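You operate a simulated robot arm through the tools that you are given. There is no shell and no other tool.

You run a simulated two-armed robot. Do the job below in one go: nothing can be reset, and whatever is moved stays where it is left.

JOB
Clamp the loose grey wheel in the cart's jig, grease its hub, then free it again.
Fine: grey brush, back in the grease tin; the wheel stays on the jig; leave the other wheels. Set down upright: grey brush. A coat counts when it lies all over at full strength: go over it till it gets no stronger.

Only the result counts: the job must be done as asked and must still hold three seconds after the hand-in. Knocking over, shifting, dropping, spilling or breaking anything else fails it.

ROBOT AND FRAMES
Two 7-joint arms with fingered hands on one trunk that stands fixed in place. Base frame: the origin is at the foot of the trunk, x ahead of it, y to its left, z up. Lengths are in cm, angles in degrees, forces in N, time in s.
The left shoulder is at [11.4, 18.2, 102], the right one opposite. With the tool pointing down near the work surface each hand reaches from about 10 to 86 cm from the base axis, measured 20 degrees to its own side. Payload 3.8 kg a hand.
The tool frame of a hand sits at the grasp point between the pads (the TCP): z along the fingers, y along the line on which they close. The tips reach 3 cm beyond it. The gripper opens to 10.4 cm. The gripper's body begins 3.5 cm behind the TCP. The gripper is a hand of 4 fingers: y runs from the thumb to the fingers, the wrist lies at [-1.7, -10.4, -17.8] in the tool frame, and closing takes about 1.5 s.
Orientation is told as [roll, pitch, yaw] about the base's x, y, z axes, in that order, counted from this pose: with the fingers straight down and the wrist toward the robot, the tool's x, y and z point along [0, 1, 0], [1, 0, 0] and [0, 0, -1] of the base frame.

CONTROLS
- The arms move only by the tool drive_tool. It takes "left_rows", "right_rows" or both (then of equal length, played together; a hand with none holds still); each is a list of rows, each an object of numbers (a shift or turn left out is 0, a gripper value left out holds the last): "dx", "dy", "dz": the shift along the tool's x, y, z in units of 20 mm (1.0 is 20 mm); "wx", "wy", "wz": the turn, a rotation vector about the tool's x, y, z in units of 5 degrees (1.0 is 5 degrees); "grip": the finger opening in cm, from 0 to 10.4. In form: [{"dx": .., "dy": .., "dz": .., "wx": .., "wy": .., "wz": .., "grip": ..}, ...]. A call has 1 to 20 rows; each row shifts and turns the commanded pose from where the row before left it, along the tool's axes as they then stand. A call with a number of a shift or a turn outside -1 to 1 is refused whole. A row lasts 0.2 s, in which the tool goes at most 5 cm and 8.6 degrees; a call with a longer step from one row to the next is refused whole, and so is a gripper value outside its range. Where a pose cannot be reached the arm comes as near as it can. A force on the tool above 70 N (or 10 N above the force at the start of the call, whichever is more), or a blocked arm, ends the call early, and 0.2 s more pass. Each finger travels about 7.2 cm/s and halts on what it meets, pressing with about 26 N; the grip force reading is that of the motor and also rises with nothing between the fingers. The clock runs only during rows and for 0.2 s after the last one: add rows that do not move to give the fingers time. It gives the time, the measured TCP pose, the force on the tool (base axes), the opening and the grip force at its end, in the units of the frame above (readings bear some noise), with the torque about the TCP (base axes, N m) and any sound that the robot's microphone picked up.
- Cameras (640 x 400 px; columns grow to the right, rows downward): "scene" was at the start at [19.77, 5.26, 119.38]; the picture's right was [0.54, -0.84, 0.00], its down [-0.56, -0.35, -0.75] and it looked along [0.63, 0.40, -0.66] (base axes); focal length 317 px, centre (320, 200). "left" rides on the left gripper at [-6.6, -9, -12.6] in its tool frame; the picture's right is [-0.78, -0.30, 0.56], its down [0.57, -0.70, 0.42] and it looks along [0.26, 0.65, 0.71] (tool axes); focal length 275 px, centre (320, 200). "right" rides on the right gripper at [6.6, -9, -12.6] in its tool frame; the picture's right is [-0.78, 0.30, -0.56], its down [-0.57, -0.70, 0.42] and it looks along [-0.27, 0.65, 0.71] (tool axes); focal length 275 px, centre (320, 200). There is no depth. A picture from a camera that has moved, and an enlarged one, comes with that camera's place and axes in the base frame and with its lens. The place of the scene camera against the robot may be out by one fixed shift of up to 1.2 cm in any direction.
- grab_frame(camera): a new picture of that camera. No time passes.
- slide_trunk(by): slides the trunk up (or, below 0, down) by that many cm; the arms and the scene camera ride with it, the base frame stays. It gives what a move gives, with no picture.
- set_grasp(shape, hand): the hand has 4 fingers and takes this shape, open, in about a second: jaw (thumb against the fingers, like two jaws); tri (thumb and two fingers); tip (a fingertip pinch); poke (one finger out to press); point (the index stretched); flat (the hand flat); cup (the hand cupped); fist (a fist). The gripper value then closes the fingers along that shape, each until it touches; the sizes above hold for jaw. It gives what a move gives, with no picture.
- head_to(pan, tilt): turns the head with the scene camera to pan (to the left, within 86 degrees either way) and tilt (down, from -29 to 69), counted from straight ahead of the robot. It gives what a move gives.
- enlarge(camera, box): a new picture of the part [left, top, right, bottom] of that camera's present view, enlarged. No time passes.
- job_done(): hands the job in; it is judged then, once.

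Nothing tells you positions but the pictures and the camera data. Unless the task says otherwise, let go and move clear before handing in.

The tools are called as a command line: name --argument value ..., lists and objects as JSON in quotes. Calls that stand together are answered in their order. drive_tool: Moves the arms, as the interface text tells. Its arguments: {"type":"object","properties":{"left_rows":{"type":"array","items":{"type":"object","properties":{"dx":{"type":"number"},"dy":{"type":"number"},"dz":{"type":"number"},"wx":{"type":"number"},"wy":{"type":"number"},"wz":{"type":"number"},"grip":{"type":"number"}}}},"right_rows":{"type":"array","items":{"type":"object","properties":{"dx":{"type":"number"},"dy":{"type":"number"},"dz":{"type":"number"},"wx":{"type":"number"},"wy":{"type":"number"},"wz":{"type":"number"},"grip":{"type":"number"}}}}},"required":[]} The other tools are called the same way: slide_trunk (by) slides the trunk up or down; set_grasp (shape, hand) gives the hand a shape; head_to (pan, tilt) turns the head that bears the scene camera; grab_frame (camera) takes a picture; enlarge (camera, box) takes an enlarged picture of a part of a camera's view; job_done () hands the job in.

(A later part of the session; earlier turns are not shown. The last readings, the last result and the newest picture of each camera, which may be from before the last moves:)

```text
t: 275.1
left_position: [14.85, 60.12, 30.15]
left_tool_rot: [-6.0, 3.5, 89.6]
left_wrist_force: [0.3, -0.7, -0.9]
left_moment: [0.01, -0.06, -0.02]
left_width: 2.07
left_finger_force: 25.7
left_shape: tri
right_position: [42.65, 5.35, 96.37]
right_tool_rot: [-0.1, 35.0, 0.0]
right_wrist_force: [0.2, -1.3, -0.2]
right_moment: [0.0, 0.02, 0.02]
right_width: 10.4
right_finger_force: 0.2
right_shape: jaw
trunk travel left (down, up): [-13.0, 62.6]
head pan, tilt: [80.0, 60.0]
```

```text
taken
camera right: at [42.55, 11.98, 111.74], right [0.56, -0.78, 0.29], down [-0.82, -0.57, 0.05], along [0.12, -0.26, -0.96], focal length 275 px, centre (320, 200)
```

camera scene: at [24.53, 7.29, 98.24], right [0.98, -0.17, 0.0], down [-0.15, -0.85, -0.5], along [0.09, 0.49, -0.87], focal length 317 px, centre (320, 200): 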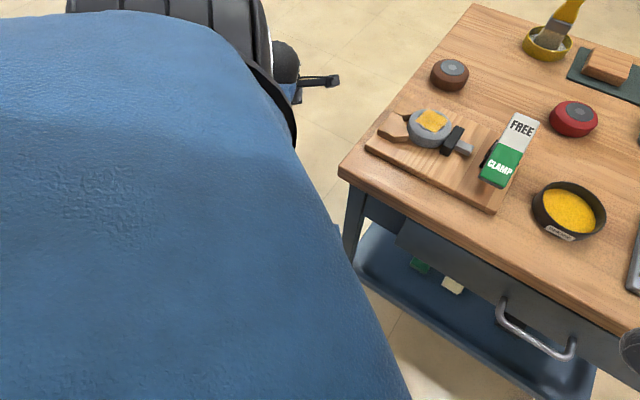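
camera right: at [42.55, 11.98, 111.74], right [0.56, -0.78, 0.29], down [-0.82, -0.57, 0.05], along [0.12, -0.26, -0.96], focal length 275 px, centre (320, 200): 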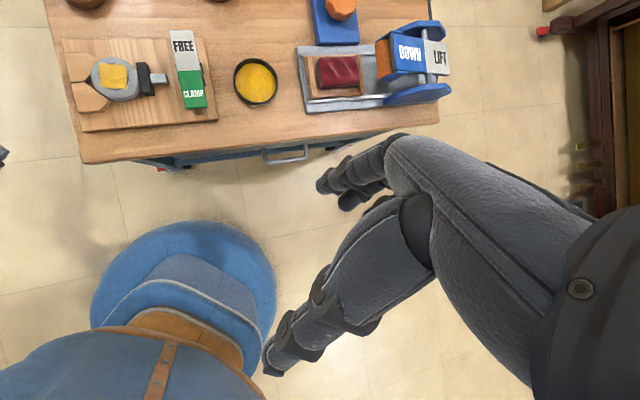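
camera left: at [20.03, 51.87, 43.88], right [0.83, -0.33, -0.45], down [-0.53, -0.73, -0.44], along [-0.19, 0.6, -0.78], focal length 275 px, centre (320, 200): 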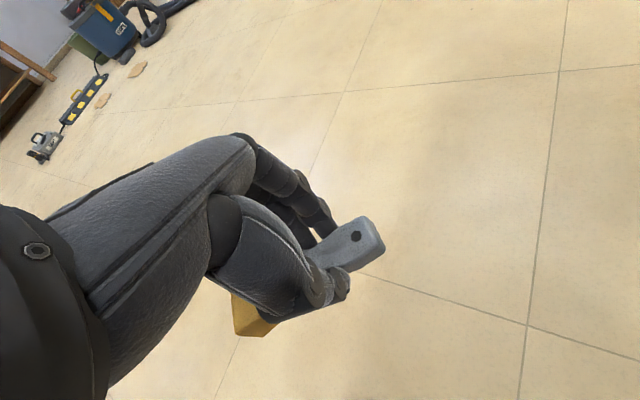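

drive_tool --left_rows '[{"dx": -0.093, "dy": 0.309, "dz": -0.925}, {"dx": -0.093, "dy": 0.309, "dz": -0.925}, {"dx": -0.093, "dy": 0.309, "dz": -0.925}, {"dx": -0.093, "dy": 0.309, "dz": -0.925}, {"dx": -0.093, "dy": 0.309, "dz": -0.925}, {"dx": -0.093, "dy": 0.309, "dz": -0.925}, {"dx": -0.093, "dy": 0.309, "dz": -0.925}, {"dx": -0.093, "dy": 0.309, "dz": -0.925}, {"dx": -0.093, "dy": 0.309, "dz": -0.925}, {"dx": -0.093, "dy": 0.309, "dz": -0.925}, {"dx": -0.093, "dy": 0.309, "dz": -0.925}, {}]'

slide_trunk --by 21

head_to --pan 45 --tilt 45

grab_frame --camera "scene"

grab_frame --camera "left"

```text
t: 277.7
left_position: [14.76, 68.09, 50.09]
left_tool_rot: [-5.8, 3.5, 89.7]
left_wrist_force: [-1.3, 0.4, -0.5]
left_moment: [0.0, -0.04, -0.02]
left_width: 2.06
left_finger_force: 25.6
left_shape: tri
right_position: [42.69, 5.52, 96.42]
right_tool_rot: [0.0, 35.0, 0.0]
right_wrist_force: [-0.3, -0.2, 0.6]
right_moment: [0.01, 0.02, 0.04]
right_width: 10.39
right_finger_force: 0.0
right_shape: jaw
trunk travel left (down, up): [-13.0, 62.6]
head pan, tilt: [80.0, 60.0]
```

```text
t: 280.0
left_position: [14.87, 68.02, 71.2]
left_tool_rot: [-5.9, 3.5, 89.8]
left_wrist_force: [1.0, -0.5, -0.6]
left_moment: [0.01, -0.03, 0.0]
left_width: 2.08
left_finger_force: 26.2
left_shape: tri
right_position: [42.78, 5.4, 117.37]
right_tool_rot: [0.0, 35.1, -0.1]
right_wrist_force: [-0.5, 0.6, 0.5]
right_moment: [0.02, -0.03, -0.03]
right_width: 10.35
right_finger_force: 0.0
right_shape: jaw
trunk travel left (down, up): [-34.0, 41.6]
head pan, tilt: [80.0, 60.0]
```

```text
t: 281.0
left_position: [14.77, 68.18, 71.09]
left_tool_rot: [-6.0, 3.6, 89.8]
left_wrist_force: [0.4, -0.4, -0.6]
left_moment: [0.03, -0.04, -0.03]
left_width: 2.06
left_finger_force: 26.1
left_shape: tri
right_position: [42.68, 5.44, 117.39]
right_tool_rot: [0.0, 35.0, 0.0]
right_wrist_force: [-0.1, -0.2, 0.2]
right_moment: [0.0, 0.0, 0.01]
right_width: 10.35
right_finger_force: 0.1
right_shape: jaw
trunk travel left (down, up): [-34.0, 41.6]
head pan, tilt: [45.0, 45.0]
```

```text
taken
camera scene: at [11.09, 6.5, 135.77], right [0.71, -0.71, 0.0], down [-0.5, -0.5, -0.71], along [0.5, 0.5, -0.71], focal length 317 px, centre (320, 200)
```

scene: 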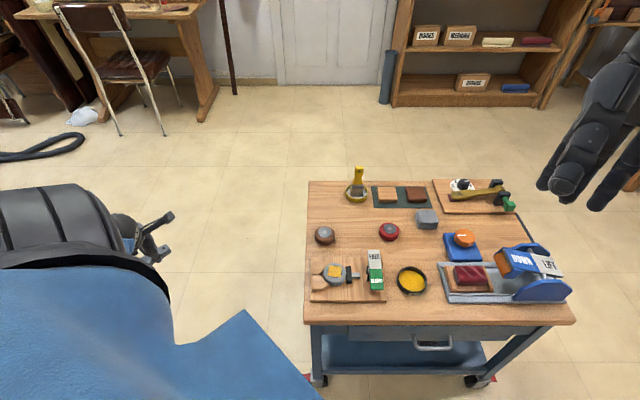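

```text
taken
camera left: at [20.06, 59.83, 84.81], right [0.83, -0.33, -0.45], down [-0.53, -0.73, -0.44], along [-0.19, 0.6, -0.78], focal length 275 px, centre (320, 200)
```

left: 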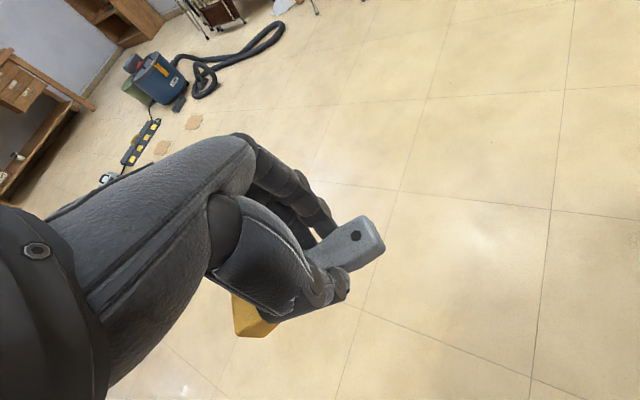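

The brush is recovered and held crosswise, bristles toward the hand's +x side. Before re-orienting it I'll check that the cart and its contents haven't shifted.

enlarge --camera "scene" --box '[290, 160, 590, 340]'

enlarge --camera "left" --box '[200, 160, 420, 360]'

drive_tool --left_rows '[{"grip": 1.9}, {"grip": 1.9}]'

```text
2.13 times, centred on (440, 250) of scene
camera zoom: at [11.09, 6.5, 135.77], right [0.71, -0.71, 0.0], down [-0.5, -0.5, -0.71], along [0.5, 0.5, -0.71], focal length 677 px, centre (64, 93)
```

zoom: 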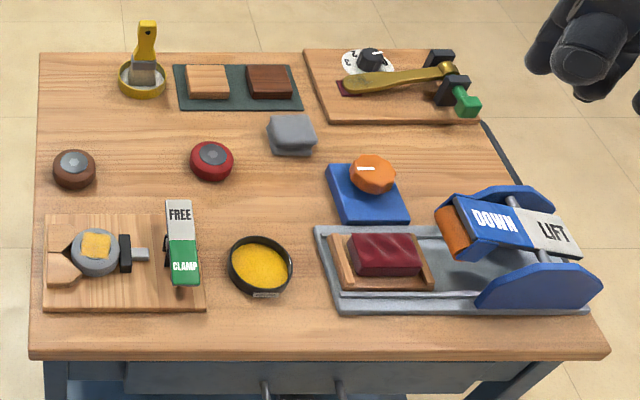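

```text
2.00 times, centred on (310, 260) of left
camera zoom: at [20.06, 59.83, 84.81], right [0.83, -0.33, -0.45], down [-0.53, -0.73, -0.44], along [-0.19, 0.6, -0.78], focal length 551 px, centre (340, 80)
```

zoom: 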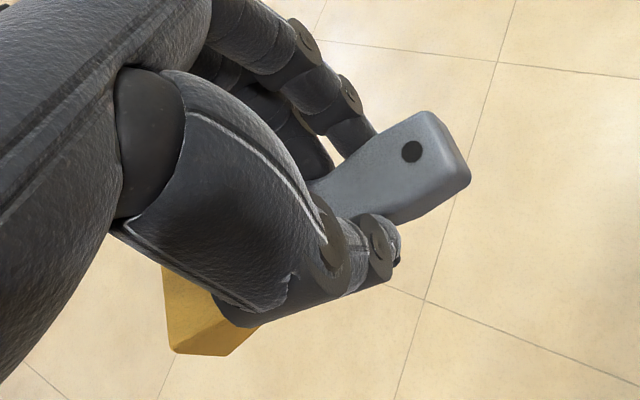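

```text
t: 281.6
left_position: [14.85, 68.09, 71.16]
left_tool_rot: [-6.0, 3.6, 89.7]
left_wrist_force: [0.1, 0.9, -0.4]
left_moment: [0.04, 0.0, 0.02]
left_width: 2.05
left_finger_force: 25.5
left_shape: tri
right_position: [42.72, 5.38, 117.41]
right_tool_rot: [0.0, 35.0, 0.0]
right_wrist_force: [-0.1, 0.9, 0.2]
right_moment: [0.0, -0.01, -0.01]
right_width: 10.38
right_finger_force: 0.1
right_shape: jaw
trunk travel left (down, up): [-34.0, 41.6]
head pan, tilt: [45.0, 45.0]
```

Everything on the cart is in place. My plan: stand the brush upright on a free patch of the table using a horizontal hand pose that suits the left arm, then re-grip it from above and return it to the tin. First I rise into free air.

drive_tool --left_rows '[{"dx": -0.094, "dy": -0.054, "dz": -0.91, "grip": 1.0}, {"dx": -0.094, "dy": -0.054, "dz": -0.91}, {"dx": -0.094, "dy": -0.054, "dz": -0.91}, {"dx": -0.094, "dy": -0.054, "dz": -0.91}, {"dx": -0.094, "dy": -0.054, "dz": -0.91}, {"dx": -0.094, "dy": -0.054, "dz": -0.91}, {"dx": -0.094, "dy": -0.054, "dz": -0.91}, {"dx": -0.094, "dy": -0.054, "dz": -0.91}, {"dx": -0.094, "dy": -0.054, "dz": -0.91}, {"dx": -0.094, "dy": -0.054, "dz": -0.91}, {"dx": -0.094, "dy": -0.054, "dz": -0.91}, {}]'

drive_tool --left_rows '[{"wz": 1, "wy": 0.2, "wx": -0.12}, {"wz": 1, "wy": 0.2, "wx": -0.12}, {"wz": 1, "wy": 0.2, "wx": -0.12}, {"wz": 1, "wy": 0.2, "wx": -0.12}, {"wz": 1, "wy": 0.2, "wx": -0.12}, {"wz": 1, "wy": 0.2, "wx": -0.12}, {}]'

grab_frame --camera "scene"

```text
t: 284.2
left_position: [14.82, 68.04, 91.4]
left_tool_rot: [-6.0, 3.5, 89.7]
left_wrist_force: [0.0, 0.6, -1.3]
left_moment: [0.02, -0.05, 0.0]
left_width: 2.01
left_finger_force: 25.8
left_shape: tri
right_position: [42.9, 5.51, 117.33]
right_tool_rot: [0.0, 35.1, 0.0]
right_wrist_force: [-0.2, 0.0, 1.0]
right_moment: [0.0, 0.01, 0.01]
right_width: 10.39
right_finger_force: 0.0
right_shape: jaw
trunk travel left (down, up): [-34.0, 41.6]
head pan, tilt: [45.0, 45.0]
```

```text
t: 285.8
left_position: [14.88, 68.04, 91.29]
left_tool_rot: [-0.2, -1.8, 59.9]
left_wrist_force: [0.0, 0.6, -0.9]
left_moment: [-0.01, -0.01, -0.01]
left_width: 2.0
left_finger_force: 26.1
left_shape: tri
right_position: [42.7, 5.39, 117.4]
right_tool_rot: [0.0, 35.0, 0.0]
right_wrist_force: [0.3, 0.7, -0.3]
right_moment: [0.04, 0.01, 0.0]
right_width: 10.39
right_finger_force: 0.1
right_shape: jaw
trunk travel left (down, up): [-34.0, 41.6]
head pan, tilt: [45.0, 45.0]
```

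```text
taken
camera scene: at [11.1, 6.49, 135.77], right [0.71, -0.71, 0.0], down [-0.5, -0.5, -0.71], along [0.5, 0.5, -0.71], focal length 317 px, centre (320, 200)
```

scene: 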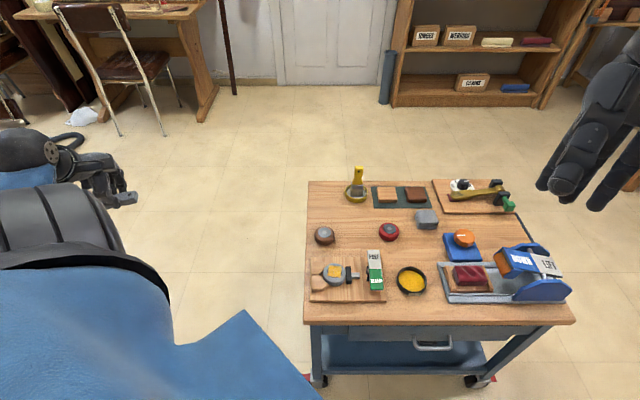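

enlarge --camera "left" --box '[200, 160, 420, 360]'

```text
2.00 times, centred on (310, 260) of left
camera zoom: at [15.83, 56.63, 103.51], right [0.53, -0.63, -0.56], down [-0.84, -0.31, -0.45], along [0.11, 0.71, -0.69], focal length 551 px, centre (340, 80)
```

zoom: 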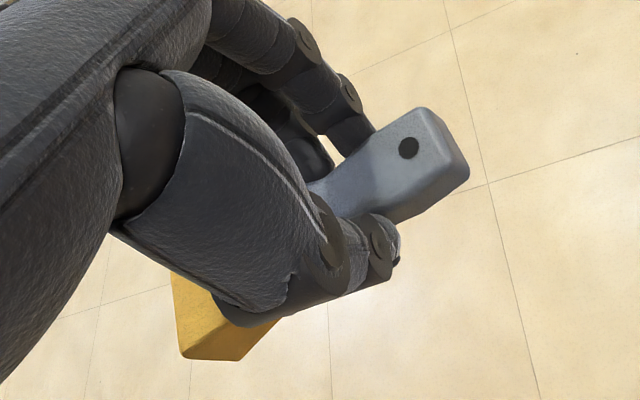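

The brush is steady enough. I'm moving partway toward the cart, then rolling the hand to horizontal so the bristles point down.

drive_tool --left_rows '[{"dx": -0.9, "dy": 0.1}, {"dx": -0.9, "dy": 0.1}, {"dx": -0.9, "dy": 0.1}, {"dx": -0.9, "dy": 0.1}, {"dx": -0.9, "dy": 0.1}, {"dx": -0.9, "dy": 0.1}, {"dx": -0.9, "dy": 0.1}, {"dx": -0.9, "dy": 0.1}, {"dx": -0.9, "dy": 0.1}, {}]'

drive_tool --left_rows '[{"wy": -1}, {"wy": -1}, {"wy": -1}, {"wy": -1}, {"wy": -1}, {"wy": -1}, {"wy": -1}, {"wy": -1}, {"wy": -1}, {}]'

grab_frame --camera "scene"

enlarge --camera "left" --box '[200, 160, 420, 360]'

```text
t: 288.0
left_position: [29.78, 61.47, 91.46]
left_tool_rot: [-0.3, -1.9, 59.9]
left_wrist_force: [0.3, 0.1, -0.8]
left_moment: [0.03, -0.04, 0.01]
left_width: 2.01
left_finger_force: 25.7
left_shape: tri
right_position: [42.61, 5.46, 117.44]
right_tool_rot: [-0.1, 35.0, 0.1]
right_wrist_force: [-1.0, -0.1, -0.6]
right_moment: [0.04, 0.04, -0.05]
right_width: 10.38
right_finger_force: 0.1
right_shape: jaw
trunk travel left (down, up): [-34.0, 41.6]
head pan, tilt: [45.0, 45.0]
```

```text
t: 290.2
left_position: [29.72, 61.56, 91.54]
left_tool_rot: [-45.2, -1.8, 59.9]
left_wrist_force: [-0.2, 0.6, -0.4]
left_moment: [-0.01, 0.0, 0.01]
left_width: 2.01
left_finger_force: 26.1
left_shape: tri
right_position: [42.64, 5.42, 117.34]
right_tool_rot: [0.1, 35.0, 0.0]
right_wrist_force: [0.4, 0.5, 0.1]
right_moment: [0.01, 0.01, 0.0]
right_width: 10.35
right_finger_force: 0.1
right_shape: jaw
trunk travel left (down, up): [-34.0, 41.6]
head pan, tilt: [45.0, 45.0]
```

```text
taken
camera scene: at [11.11, 6.49, 135.77], right [0.71, -0.71, 0.0], down [-0.5, -0.5, -0.71], along [0.5, 0.5, -0.71], focal length 317 px, centre (320, 200)
```

scene: 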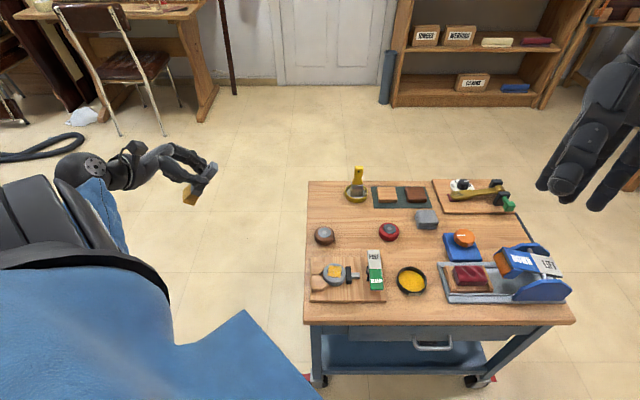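

```text
2.00 times, centred on (310, 260) of left
camera zoom: at [21.25, 55.53, 104.64], right [0.66, -0.73, 0.15], down [-0.43, -0.54, -0.73], along [0.61, 0.42, -0.67], focal length 551 px, centre (340, 80)
```

zoom: 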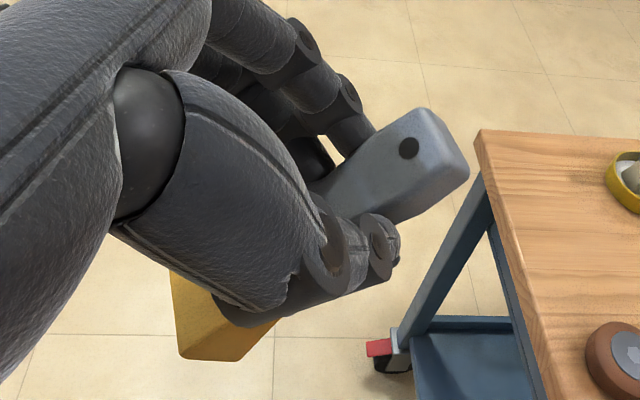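

The roll is going well; continuing to full horizontal.

drive_tool --left_rows '[{"wy": -1}, {"wy": -1}, {"wy": -1}, {"wy": -1}, {"wy": -1}, {"wy": -1}, {"wy": -1}, {"wy": -1}, {"wy": -1}, {}]'

grab_frame --camera "scene"

enlarge --camera "scene" --box '[40, 110, 240, 240]'

grab_frame --camera "left"

```text
t: 292.4
left_position: [29.86, 61.45, 91.52]
left_tool_rot: [-90.4, -1.9, 60.0]
left_wrist_force: [-0.7, -0.1, -0.6]
left_moment: [-0.03, 0.0, -0.01]
left_width: 2.0
left_finger_force: 26.3
left_shape: tri
right_position: [42.7, 5.39, 117.32]
right_tool_rot: [-0.1, 35.0, 0.0]
right_wrist_force: [-0.2, 0.6, 0.2]
right_moment: [-0.01, 0.03, 0.03]
right_width: 10.37
right_finger_force: 0.0
right_shape: jaw
trunk travel left (down, up): [-34.0, 41.6]
head pan, tilt: [45.0, 45.0]
```

```text
taken
camera scene: at [11.09, 6.49, 135.77], right [0.71, -0.71, 0.0], down [-0.5, -0.5, -0.71], along [0.5, 0.5, -0.71], focal length 317 px, centre (320, 200)
```

scene: 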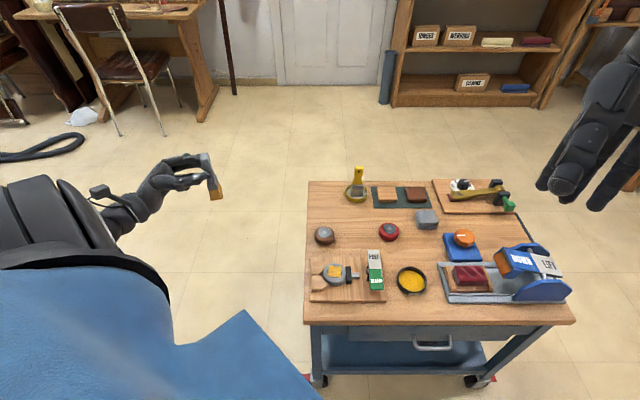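

```text
3.08 times, centred on (140, 175) of scene
camera zoom: at [11.09, 6.49, 135.77], right [0.71, -0.71, 0.0], down [-0.5, -0.5, -0.71], along [0.5, 0.5, -0.71], focal length 977 px, centre (874, 277)
```

zoom: 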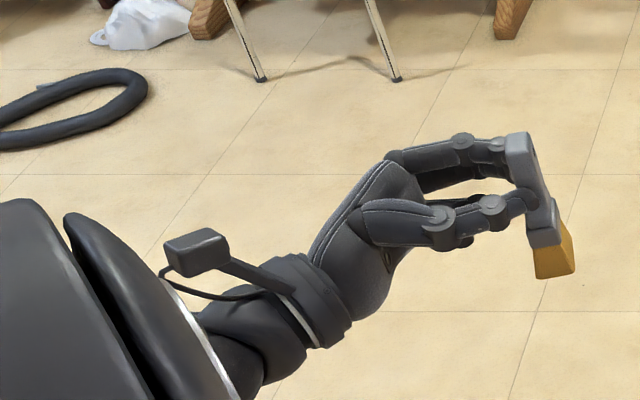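

```text
taken
camera left: at [14.28, 59.82, 97.71], right [0.32, -0.55, 0.77], down [0.03, -0.81, -0.59], along [0.95, 0.21, -0.24], focal length 275 px, centre (320, 200)
```

left: 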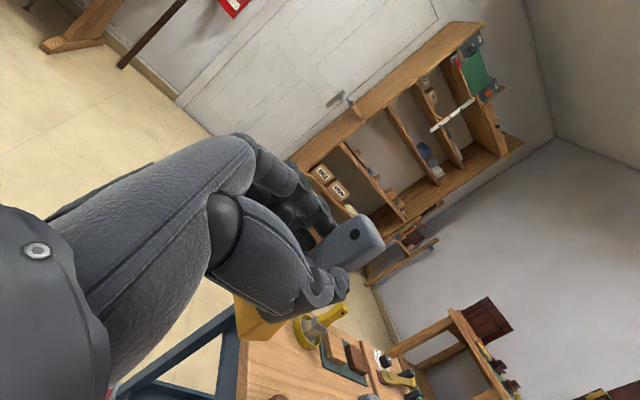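

The hand holds the brush upright now. I'll stand it on the free patch near (62.5, 42.5), where the grey wheel used to be, approaching from the left with the hand pointing −60°. I'm moving forward and turning.

drive_tool --left_rows '[{"dy": 0.128, "dz": 0.89}, {"dy": 0.128, "dz": 0.89}, {"dy": 0.128, "dz": 0.89}, {"dy": 0.128, "dz": 0.89}, {"dy": 0.128, "dz": 0.89}, {"dy": 0.128, "dz": 0.89}, {"dy": 0.128, "dz": 0.89}, {"dy": 0.128, "dz": 0.89}, {"dy": 0.128, "dz": 0.89}, {"wx": 1}, {"wx": 1}, {"wx": 1}, {"wx": 1}, {"wx": 1}, {"wx": 1}, {}]'

enlarge --camera "scene" --box '[120, 80, 380, 260]'

grab_frame --camera "left"

```text
t: 295.8
left_position: [44.81, 55.43, 91.59]
left_tool_rot: [-89.2, -1.8, 29.8]
left_wrist_force: [0.4, -0.7, -1.0]
left_moment: [0.04, -0.01, 0.03]
left_width: 2.02
left_finger_force: 25.7
left_shape: tri
right_position: [42.7, 5.47, 117.38]
right_tool_rot: [0.0, 34.9, 0.0]
right_wrist_force: [-0.2, 0.2, -0.4]
right_moment: [0.0, 0.0, -0.02]
right_width: 10.35
right_finger_force: 0.0
right_shape: jaw
trunk travel left (down, up): [-34.0, 41.6]
head pan, tilt: [45.0, 45.0]
```

```text
2.22 times, centred on (250, 170) of scene
camera zoom: at [11.09, 6.48, 135.77], right [0.71, -0.71, 0.0], down [-0.5, -0.5, -0.71], along [0.5, 0.5, -0.71], focal length 705 px, centre (476, 267)
```

zoom: 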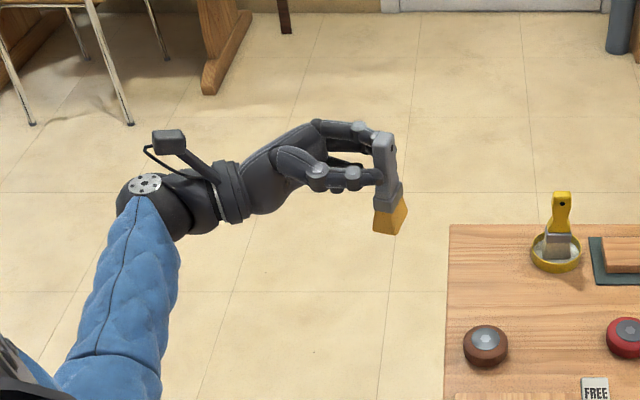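

```text
taken
camera left: at [30.68, 61.73, 97.97], right [0.0, -0.65, 0.76], down [-0.39, -0.7, -0.6], along [0.92, -0.29, -0.25], focal length 275 px, centre (320, 200)
```

left: 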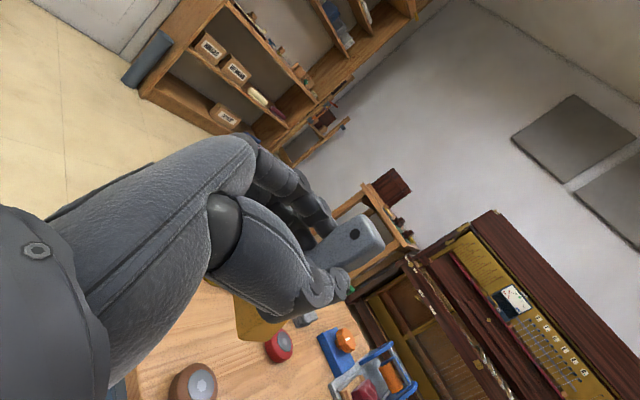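

The brush hangs nearly vertical. I'm making a small trim, then lowering the trunk to bring the hand to table height.

drive_tool --left_rows '[{"wy": -0.5, "wz": -0.36}, {}]'

slide_trunk --by -12

grab_frame --camera "scene"

enlarge --camera "right" --box '[0, 0, 200, 140]'

```text
t: 296.4
left_position: [44.91, 55.37, 91.58]
left_tool_rot: [-91.8, 0.0, 29.9]
left_wrist_force: [0.3, 1.2, -0.2]
left_moment: [0.04, 0.03, -0.01]
left_width: 2.01
left_finger_force: 25.9
left_shape: tri
right_position: [42.74, 5.52, 117.27]
right_tool_rot: [0.1, 34.9, 0.1]
right_wrist_force: [-0.4, -0.8, 0.0]
right_moment: [0.0, 0.04, 0.01]
right_width: 10.37
right_finger_force: 0.1
right_shape: jaw
trunk travel left (down, up): [-34.0, 41.6]
head pan, tilt: [45.0, 45.0]
```

```text
t: 297.9
left_position: [44.75, 55.47, 79.74]
left_tool_rot: [-91.8, -0.1, 29.9]
left_wrist_force: [1.0, -1.1, -1.2]
left_moment: [0.02, 0.0, -0.01]
left_width: 2.02
left_finger_force: 26.2
left_shape: tri
right_position: [42.6, 5.28, 105.55]
right_tool_rot: [0.0, 35.0, -0.1]
right_wrist_force: [0.2, 0.4, 0.5]
right_moment: [0.02, -0.03, 0.0]
right_width: 10.38
right_finger_force: 0.1
right_shape: jaw
trunk travel left (down, up): [-22.0, 53.6]
head pan, tilt: [45.0, 45.0]
```

```text
taken
camera scene: at [16.04, 6.48, 123.53], right [0.71, -0.71, 0.0], down [-0.5, -0.5, -0.71], along [0.5, 0.5, -0.71], focal length 317 px, centre (320, 200)
```

scene: 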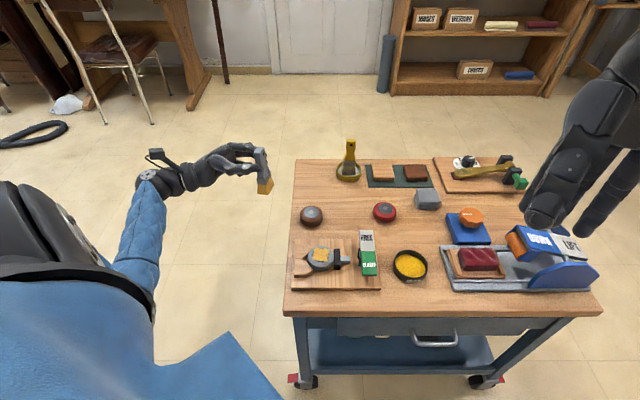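

```text
2.86 times, centred on (100, 70) of right
camera zoom: at [42.48, 11.98, 120.82], right [0.56, -0.78, 0.29], down [-0.82, -0.57, 0.05], along [0.12, -0.26, -0.96], focal length 786 px, centre (949, 571)
```

zoom: 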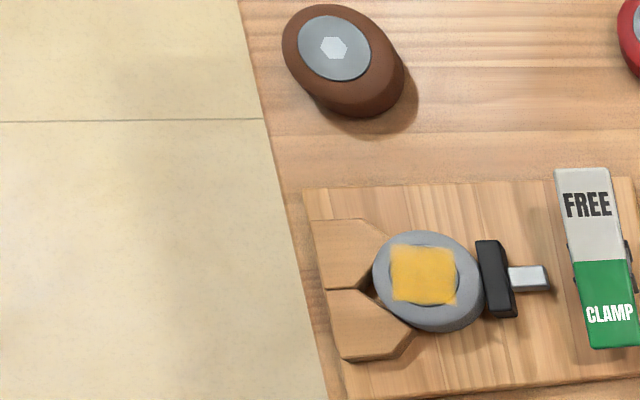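

The coat on the hub still looks good. I'm now moving over the free patch.

drive_tool --left_rows '[{"dy": 0.2, "dz": 0.5}, {"dy": 0.406, "dz": 0.914}, {"dy": 0.406, "dz": 0.914}, {"dy": 0.406, "dz": 0.914}, {"dy": 0.406, "dz": 0.914}, {"dy": 0.406, "dz": 0.914}, {"dy": 0.406, "dz": 0.914}, {"dy": 0.406, "dz": 0.914}, {"dy": 0.406, "dz": 0.914}, {"dy": 0.406, "dz": 0.914}, {"dy": 0.406, "dz": 0.914}, {"dy": 0.2, "dz": 0.41}, {}]'

grab_frame --camera "scene"

enlarge --camera "scene" --box '[200, 110, 460, 260]'

grab_frame --camera "right"

```text
t: 300.7
left_position: [62.63, 42.36, 80.24]
left_tool_rot: [-91.8, 0.0, 29.8]
left_wrist_force: [-1.6, -0.3, -1.0]
left_moment: [0.03, 0.0, 0.01]
left_width: 2.0
left_finger_force: 25.8
left_shape: tri
right_position: [42.77, 5.51, 105.41]
right_tool_rot: [0.0, 35.0, 0.0]
right_wrist_force: [-0.2, 0.3, -0.4]
right_moment: [0.01, 0.0, 0.0]
right_width: 10.37
right_finger_force: 0.0
right_shape: jaw
trunk travel left (down, up): [-22.0, 53.6]
head pan, tilt: [45.0, 45.0]
```

```text
taken
camera scene: at [16.1, 6.49, 123.51], right [0.71, -0.71, 0.0], down [-0.5, -0.5, -0.71], along [0.5, 0.5, -0.71], focal length 317 px, centre (320, 200)
```

scene: 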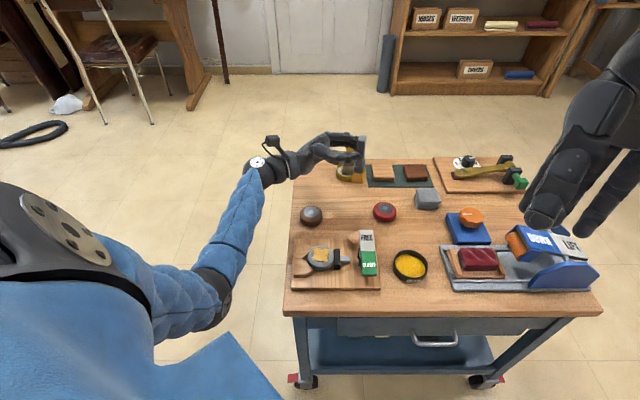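

```text
2.46 times, centred on (330, 185) of scene
camera zoom: at [16.1, 6.49, 123.51], right [0.71, -0.71, 0.0], down [-0.5, -0.5, -0.71], along [0.5, 0.5, -0.71], focal length 781 px, centre (295, 237)
```

zoom: 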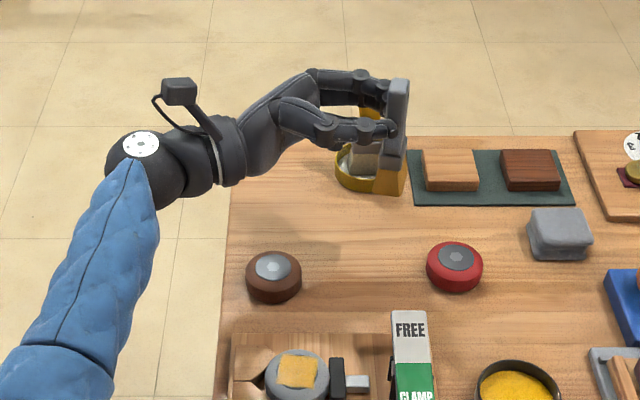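

```text
taken
camera right: at [42.56, 11.99, 120.74], right [0.56, -0.78, 0.29], down [-0.82, -0.57, 0.05], along [0.12, -0.26, -0.96], focal length 275 px, centre (320, 200)
```

right: 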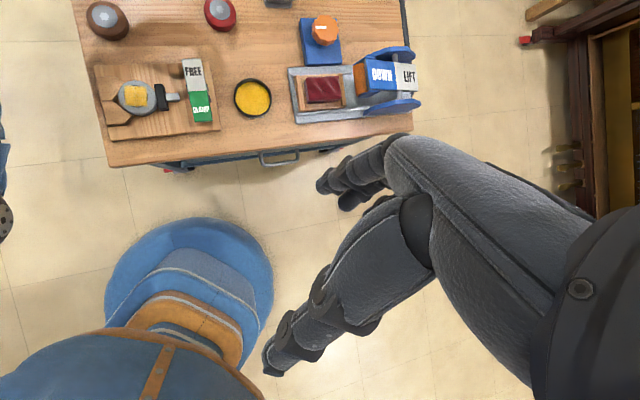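

The brush is vertical over the free patch. I'm descending.

drive_tool --left_rows '[{"dx": 0.6}, {"dx": 0.8}, {"dx": 0.8}, {"dx": 0.8}, {"dx": 0.7}, {}]'

enlarge --camera "scene" --box '[250, 120, 450, 260]'

enlarge --camera "right" --box '[60, 0, 260, 140]'

```text
t: 302.1
left_position: [62.61, 42.06, 72.8]
left_tool_rot: [-91.7, -0.1, 29.9]
left_wrist_force: [0.8, 1.1, -1.8]
left_moment: [0.06, 0.04, -0.05]
left_width: 2.03
left_finger_force: 25.5
left_shape: tri
right_position: [42.63, 5.44, 105.34]
right_tool_rot: [0.1, 35.0, -0.1]
right_wrist_force: [0.0, 0.2, 0.8]
right_moment: [-0.01, -0.01, -0.02]
right_width: 10.36
right_finger_force: 0.1
right_shape: jaw
trunk travel left (down, up): [-22.0, 53.6]
head pan, tilt: [45.0, 45.0]
```

```text
2.86 times, centred on (350, 190) of scene
camera zoom: at [16.1, 6.48, 123.51], right [0.71, -0.71, 0.0], down [-0.5, -0.5, -0.71], along [0.5, 0.5, -0.71], focal length 907 px, centre (234, 229)
```

zoom: 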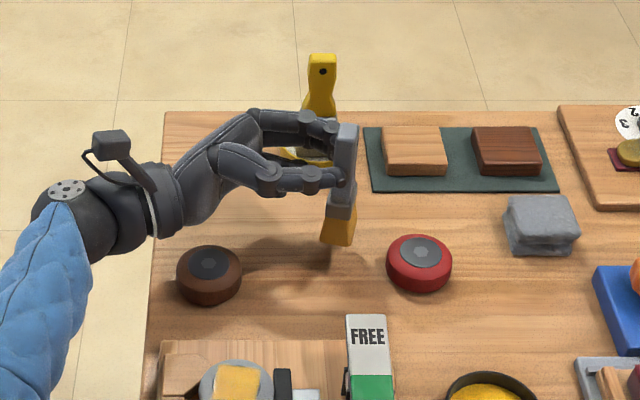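

```text
2.86 times, centred on (160, 70) of right
camera zoom: at [42.56, 11.98, 120.74], right [0.56, -0.78, 0.29], down [-0.82, -0.57, 0.05], along [0.12, -0.26, -0.96], focal length 786 px, centre (777, 571)
```

zoom: 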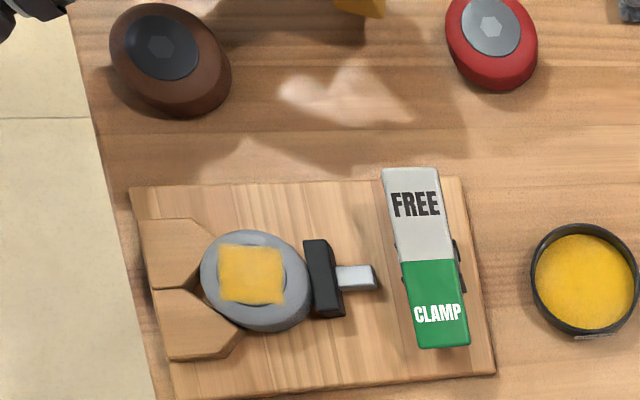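

drive_tool --left_rows '[{"dx": 0.3}, {"dx": 0.3}, {"dx": 0.2}, {"dx": 0.15}, {}]'

enlarge --camera "scene" --box '[300, 140, 400, 230]'

```text
t: 303.3
left_position: [62.69, 42.1, 70.91]
left_tool_rot: [-91.8, 0.0, 29.9]
left_wrist_force: [0.2, 0.7, -0.9]
left_moment: [0.05, 0.0, 0.03]
left_width: 2.02
left_finger_force: 25.9
left_shape: tri
right_position: [42.66, 5.41, 105.4]
right_tool_rot: [0.1, 35.0, 0.0]
right_wrist_force: [0.5, -0.5, 0.3]
right_moment: [0.01, 0.0, 0.04]
right_width: 10.34
right_finger_force: 0.1
right_shape: jaw
trunk travel left (down, up): [-22.0, 53.6]
head pan, tilt: [45.0, 45.0]
```

```text
4.44 times, centred on (350, 185) of scene
camera zoom: at [16.1, 6.48, 123.51], right [0.71, -0.71, 0.0], down [-0.5, -0.5, -0.71], along [0.5, 0.5, -0.71], focal length 1411 px, centre (187, 267)
```

zoom: 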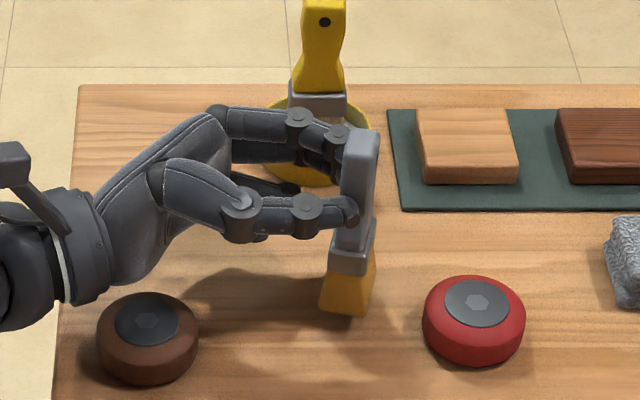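

drive_tool --left_rows '[{"dx": 0.1}, {"dx": 0.1}, {"dx": 0.1}, {}]'

drive_tool --left_rows '[{"dx": 0.06}, {"dx": 0.06}, {"dx": 0.06}, {}]'

enlarge --camera "scene" --box '[300, 140, 400, 230]'

```text
t: 304.3
left_position: [62.74, 42.13, 70.34]
left_tool_rot: [-91.9, 0.2, 29.9]
left_wrist_force: [0.2, -1.1, -1.2]
left_moment: [0.05, 0.01, -0.03]
left_width: 2.02
left_finger_force: 26.3
left_shape: tri
right_position: [42.7, 5.49, 105.37]
right_tool_rot: [0.0, 35.1, 0.0]
right_wrist_force: [0.0, -0.3, -0.4]
right_moment: [0.03, 0.01, 0.02]
right_width: 10.36
right_finger_force: 0.1
right_shape: jaw
trunk travel left (down, up): [-22.0, 53.6]
head pan, tilt: [45.0, 45.0]
```

```text
t: 305.3
left_position: [62.66, 42.31, 69.79]
left_tool_rot: [-91.8, 0.1, 29.9]
left_wrist_force: [0.5, 0.6, -1.4]
left_moment: [0.03, 0.0, 0.0]
left_width: 2.02
left_finger_force: 25.9
left_shape: tri
right_position: [42.82, 5.32, 105.37]
right_tool_rot: [0.0, 34.9, 0.0]
right_wrist_force: [0.1, -0.4, 0.5]
right_moment: [0.01, 0.0, 0.01]
right_width: 10.37
right_finger_force: 0.0
right_shape: jaw
trunk travel left (down, up): [-22.0, 53.6]
head pan, tilt: [45.0, 45.0]
```

```text
4.44 times, centred on (350, 185) of scene
camera zoom: at [16.1, 6.49, 123.51], right [0.71, -0.71, 0.0], down [-0.5, -0.5, -0.71], along [0.5, 0.5, -0.71], focal length 1411 px, centre (187, 267)
```

zoom: 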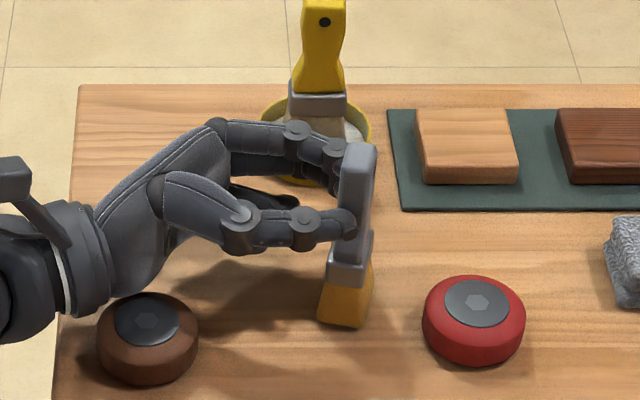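

drive_tool --left_rows '[{"dx": 0.06}, {"dx": 0.06}, {"dx": 0.06}, {}]'

drive_tool --left_rows '[{"dx": 0.05}, {"dx": 0.05}, {}]'

```text
t: 306.3
left_position: [62.68, 42.45, 69.91]
left_tool_rot: [-91.8, -0.2, 30.0]
left_wrist_force: [-1.5, 4.1, 13.3]
left_moment: [1.06, 1.44, -0.43]
left_width: 2.03
left_finger_force: 25.7
left_shape: tri
right_position: [42.63, 5.41, 105.33]
right_tool_rot: [0.1, 35.0, -0.1]
right_wrist_force: [-0.6, -0.6, -0.3]
right_moment: [0.01, -0.03, -0.02]
right_width: 10.38
right_finger_force: 0.0
right_shape: jaw
trunk travel left (down, up): [-22.0, 53.6]
head pan, tilt: [45.0, 45.0]
```

```text
t: 307.1
left_position: [62.73, 42.37, 69.75]
left_tool_rot: [-91.8, -0.4, 30.0]
left_wrist_force: [4.3, 13.0, 25.6]
left_moment: [2.14, 2.37, -1.44]
left_width: 2.02
left_finger_force: 26.5
left_shape: tri
right_position: [42.61, 5.46, 105.49]
right_tool_rot: [0.1, 35.0, 0.1]
right_wrist_force: [0.1, 0.2, 0.1]
right_moment: [-0.03, 0.01, -0.02]
right_width: 10.38
right_finger_force: 0.1
right_shape: jaw
trunk travel left (down, up): [-22.0, 53.6]
head pan, tilt: [45.0, 45.0]
```

The reading shows the hand's heel touching the table, not the brush (the contact is about 12 cm from the TCP). I'm easing up and checking the gap under the bristles.

drive_tool --left_rows '[{"dx": -0.1}, {"dx": -0.03}, {}]'

enlarge --camera "scene" --box '[310, 170, 380, 220]'

enlarge --camera "scene" --box '[250, 150, 370, 240]'

```text
t: 307.9
left_position: [62.54, 42.32, 69.91]
left_tool_rot: [-91.7, -0.1, 30.0]
left_wrist_force: [2.4, 14.0, 18.7]
left_moment: [1.7, 1.55, -1.53]
left_width: 2.03
left_finger_force: 26.1
left_shape: tri
right_position: [42.7, 5.4, 105.43]
right_tool_rot: [-0.1, 35.0, 0.1]
right_wrist_force: [-0.4, 0.2, 0.1]
right_moment: [-0.02, 0.05, -0.01]
right_width: 10.35
right_finger_force: 0.0
right_shape: jaw
trunk travel left (down, up): [-22.0, 53.6]
head pan, tilt: [45.0, 45.0]
```

```text
8.00 times, centred on (345, 195) of scene
camera zoom: at [15.97, 6.48, 123.53], right [0.71, -0.71, 0.0], down [-0.5, -0.5, -0.71], along [0.5, 0.5, -0.71], focal length 2540 px, centre (120, 240)
```

zoom: 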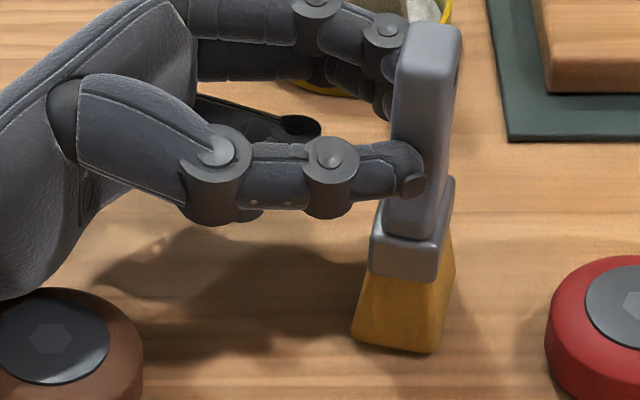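

```text
4.44 times, centred on (310, 195) of scene
camera zoom: at [15.97, 6.48, 123.53], right [0.71, -0.71, 0.0], down [-0.5, -0.5, -0.71], along [0.5, 0.5, -0.71], focal length 1411 px, centre (364, 222)
```

zoom: 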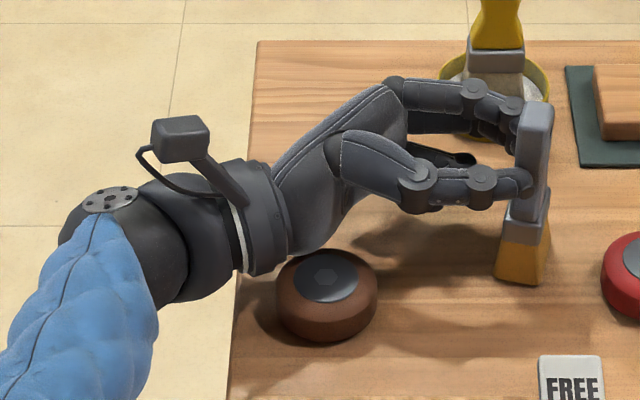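

The contact point works out to the brown wheel's rim. I'm lifting off it immediately.

drive_tool --left_rows '[{"dx": -0.2}, {"dx": -0.3}, {"dx": -0.3}, {}]'

enlarge --camera "right" --box '[60, 0, 260, 140]'

enlarge --camera "scene" --box '[250, 150, 370, 240]'

```text
t: 308.9
left_position: [62.7, 42.23, 71.03]
left_tool_rot: [-91.8, 0.2, 29.8]
left_wrist_force: [-0.7, 0.3, -0.5]
left_moment: [0.02, -0.03, 0.0]
left_width: 2.01
left_finger_force: 26.7
left_shape: tri
right_position: [42.68, 5.37, 105.31]
right_tool_rot: [0.0, 35.0, 0.0]
right_wrist_force: [0.1, 0.2, -0.1]
right_moment: [-0.04, 0.04, 0.03]
right_width: 10.35
right_finger_force: 0.0
right_shape: jaw
trunk travel left (down, up): [-22.0, 53.6]
head pan, tilt: [45.0, 45.0]
```

```text
2.86 times, centred on (160, 70) of right
camera zoom: at [42.56, 11.98, 120.74], right [0.56, -0.78, 0.29], down [-0.82, -0.57, 0.05], along [0.12, -0.26, -0.96], focal length 786 px, centre (777, 571)
```

zoom: 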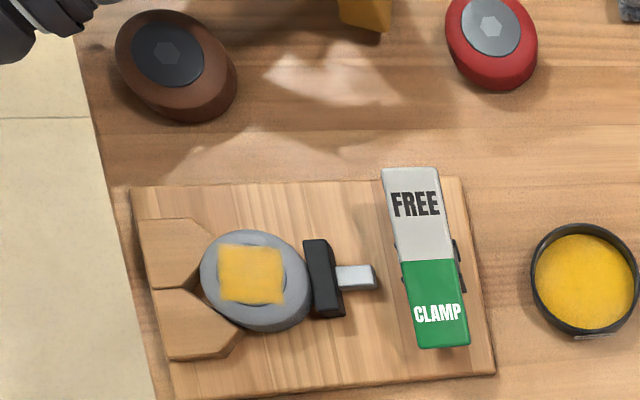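

```text
4.44 times, centred on (310, 195) of scene
camera zoom: at [16.1, 6.48, 123.5], right [0.71, -0.71, 0.0], down [-0.5, -0.5, -0.71], along [0.5, 0.5, -0.71], focal length 1411 px, centre (364, 222)
```

zoom: 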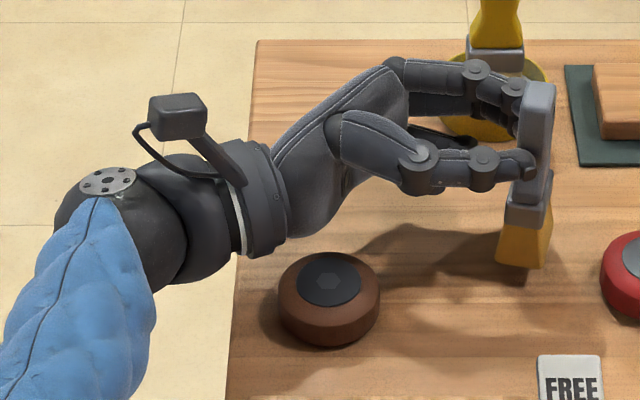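

The brown wheel was nudged about half a centimetre; I'll set that right later. The heel of the hand needs more room, so I'm raising, lowering the trunk a little for reach, and shifting the standing spot about 4.5 cm further from the brown wheel.

drive_tool --left_rows '[{"dx": -0.8}, {"dx": -0.8}, {"dx": -0.8}, {}]'

slide_trunk --by -4.5

drive_tool --left_rows '[{"dx": -0.4}, {"dy": 0.55, "dz": -0.15}, {"dy": 0.55, "dz": -0.15}, {"dy": 0.55, "dz": -0.15}, {"dy": 0.53, "dz": -0.14}, {}]'

enlarge --camera "scene" --box '[240, 130, 440, 270]'

enlarge --camera "right" --box '[0, 0, 240, 140]'

```text
t: 309.9
left_position: [62.51, 42.23, 75.98]
left_tool_rot: [-91.9, 0.0, 29.9]
left_wrist_force: [-0.6, -0.1, -0.6]
left_moment: [0.04, 0.03, 0.03]
left_width: 2.02
left_finger_force: 26.2
left_shape: tri
right_position: [42.77, 5.38, 105.38]
right_tool_rot: [0.0, 35.0, 0.0]
right_wrist_force: [0.2, 0.3, 0.5]
right_moment: [-0.02, -0.02, 0.04]
right_width: 10.37
right_finger_force: 0.1
right_shape: jaw
trunk travel left (down, up): [-22.0, 53.6]
head pan, tilt: [45.0, 45.0]
```

```text
t: 310.8
left_position: [62.61, 42.47, 71.64]
left_tool_rot: [-91.8, 0.0, 29.9]
left_wrist_force: [-0.3, -0.1, -1.2]
left_moment: [0.04, 0.0, 0.02]
left_width: 2.01
left_finger_force: 26.0
left_shape: tri
right_position: [42.65, 5.34, 100.97]
right_tool_rot: [0.0, 34.9, 0.0]
right_wrist_force: [-0.5, 0.0, 0.2]
right_moment: [-0.01, -0.04, 0.01]
right_width: 10.37
right_finger_force: 0.1
right_shape: jaw
trunk travel left (down, up): [-17.5, 58.1]
head pan, tilt: [45.0, 45.0]
```

```text
t: 312.1
left_position: [65.8, 45.75, 72.11]
left_tool_rot: [-91.8, 0.1, 29.9]
left_wrist_force: [0.2, 0.0, -1.3]
left_moment: [0.03, 0.01, -0.04]
left_width: 2.01
left_finger_force: 26.1
left_shape: tri
right_position: [42.62, 5.38, 100.87]
right_tool_rot: [0.0, 35.0, 0.0]
right_wrist_force: [0.6, 0.4, 0.1]
right_moment: [-0.02, 0.01, -0.01]
right_width: 10.35
right_finger_force: 0.1
right_shape: jaw
trunk travel left (down, up): [-17.5, 58.1]
head pan, tilt: [45.0, 45.0]
```

```text
2.86 times, centred on (340, 200) of scene
camera zoom: at [18.44, 6.48, 118.83], right [0.71, -0.71, 0.0], down [-0.5, -0.5, -0.71], along [0.5, 0.5, -0.71], focal length 907 px, centre (263, 200)
```

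zoom: 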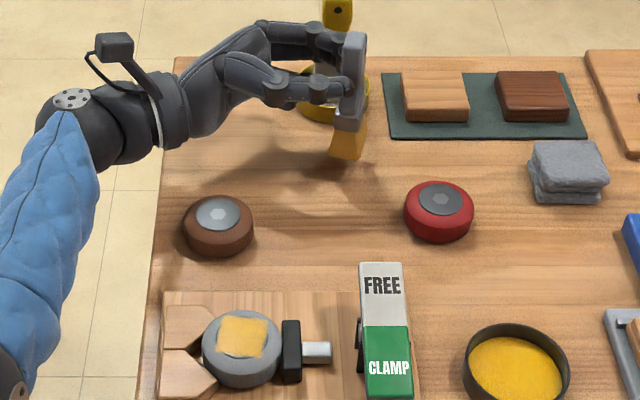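

```text
2.67 times, centred on (120, 70) of right
camera zoom: at [42.57, 11.98, 116.24], right [0.56, -0.78, 0.29], down [-0.82, -0.57, 0.05], along [0.12, -0.26, -0.96], focal length 734 px, centre (853, 547)
```

zoom: 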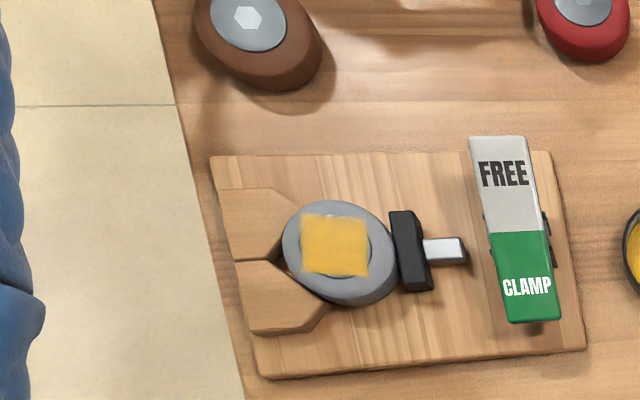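

drive_tool --left_rows '[{"dx": 0.3}, {"dx": 0.3}, {"dx": 0.2}, {"dx": 0.1}, {}]'

enlarge --camera "scene" --box '[300, 130, 400, 210]'

```text
t: 313.4
left_position: [65.9, 45.45, 70.55]
left_tool_rot: [-91.8, 0.0, 29.9]
left_wrist_force: [-1.0, 0.3, -1.4]
left_moment: [0.02, 0.03, 0.0]
left_width: 2.02
left_finger_force: 25.8
left_shape: tri
right_position: [42.76, 5.44, 100.92]
right_tool_rot: [-0.1, 35.0, 0.1]
right_wrist_force: [-0.3, 0.6, 0.0]
right_moment: [-0.01, -0.01, 0.01]
right_width: 10.36
right_finger_force: 0.1
right_shape: jaw
trunk travel left (down, up): [-17.5, 58.1]
head pan, tilt: [45.0, 45.0]
```

```text
5.00 times, centred on (350, 170) of scene
camera zoom: at [18.44, 6.49, 118.83], right [0.71, -0.71, 0.0], down [-0.5, -0.5, -0.71], along [0.5, 0.5, -0.71], focal length 1587 px, centre (170, 350)
```

zoom: 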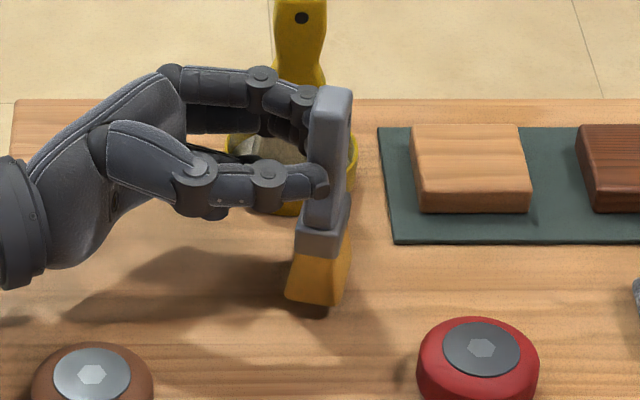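

drive_tool --left_rows '[{"dx": 0.1}, {"dx": 0.1}, {"dx": 0.08}, {}]'

drive_tool --left_rows '[{"dx": 0.06}, {"dx": 0.06}, {"dx": 0.06}, {}]'

enlarge --camera "scene" --box '[300, 130, 400, 210]'

```text
t: 314.4
left_position: [65.75, 45.43, 69.98]
left_tool_rot: [-91.9, 0.1, 29.8]
left_wrist_force: [-0.3, 0.2, -1.5]
left_moment: [0.03, 0.03, -0.01]
left_width: 2.01
left_finger_force: 25.8
left_shape: tri
right_position: [42.6, 5.49, 100.94]
right_tool_rot: [0.0, 35.0, -0.1]
right_wrist_force: [-0.6, -0.2, -0.3]
right_moment: [0.0, 0.01, 0.02]
right_width: 10.37
right_finger_force: 0.2
right_shape: jaw
trunk travel left (down, up): [-17.5, 58.1]
head pan, tilt: [45.0, 45.0]
```

```text
t: 315.4
left_position: [65.89, 45.5, 69.78]
left_tool_rot: [-91.8, 0.0, 29.9]
left_wrist_force: [-0.6, -0.8, 0.6]
left_moment: [-0.02, -0.01, 0.02]
left_width: 2.02
left_finger_force: 25.9
left_shape: tri
right_position: [42.75, 5.39, 100.95]
right_tool_rot: [0.0, 35.0, 0.0]
right_wrist_force: [0.4, -0.6, 0.2]
right_moment: [-0.02, -0.01, 0.03]
right_width: 10.35
right_finger_force: 0.0
right_shape: jaw
trunk travel left (down, up): [-17.5, 58.1]
head pan, tilt: [45.0, 45.0]
```

```text
5.00 times, centred on (350, 170) of scene
camera zoom: at [18.43, 6.48, 118.84], right [0.71, -0.71, 0.0], down [-0.5, -0.5, -0.71], along [0.5, 0.5, -0.71], focal length 1587 px, centre (170, 350)
```

zoom: 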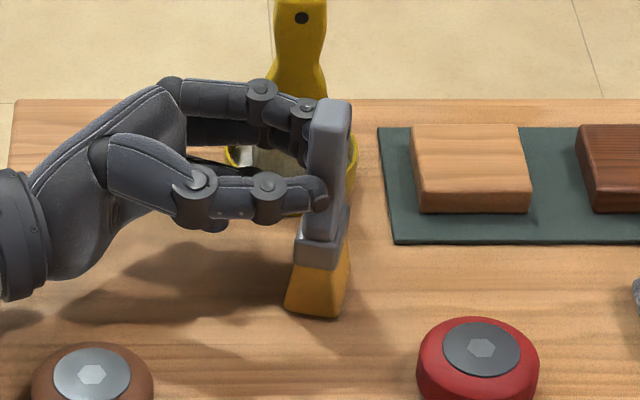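

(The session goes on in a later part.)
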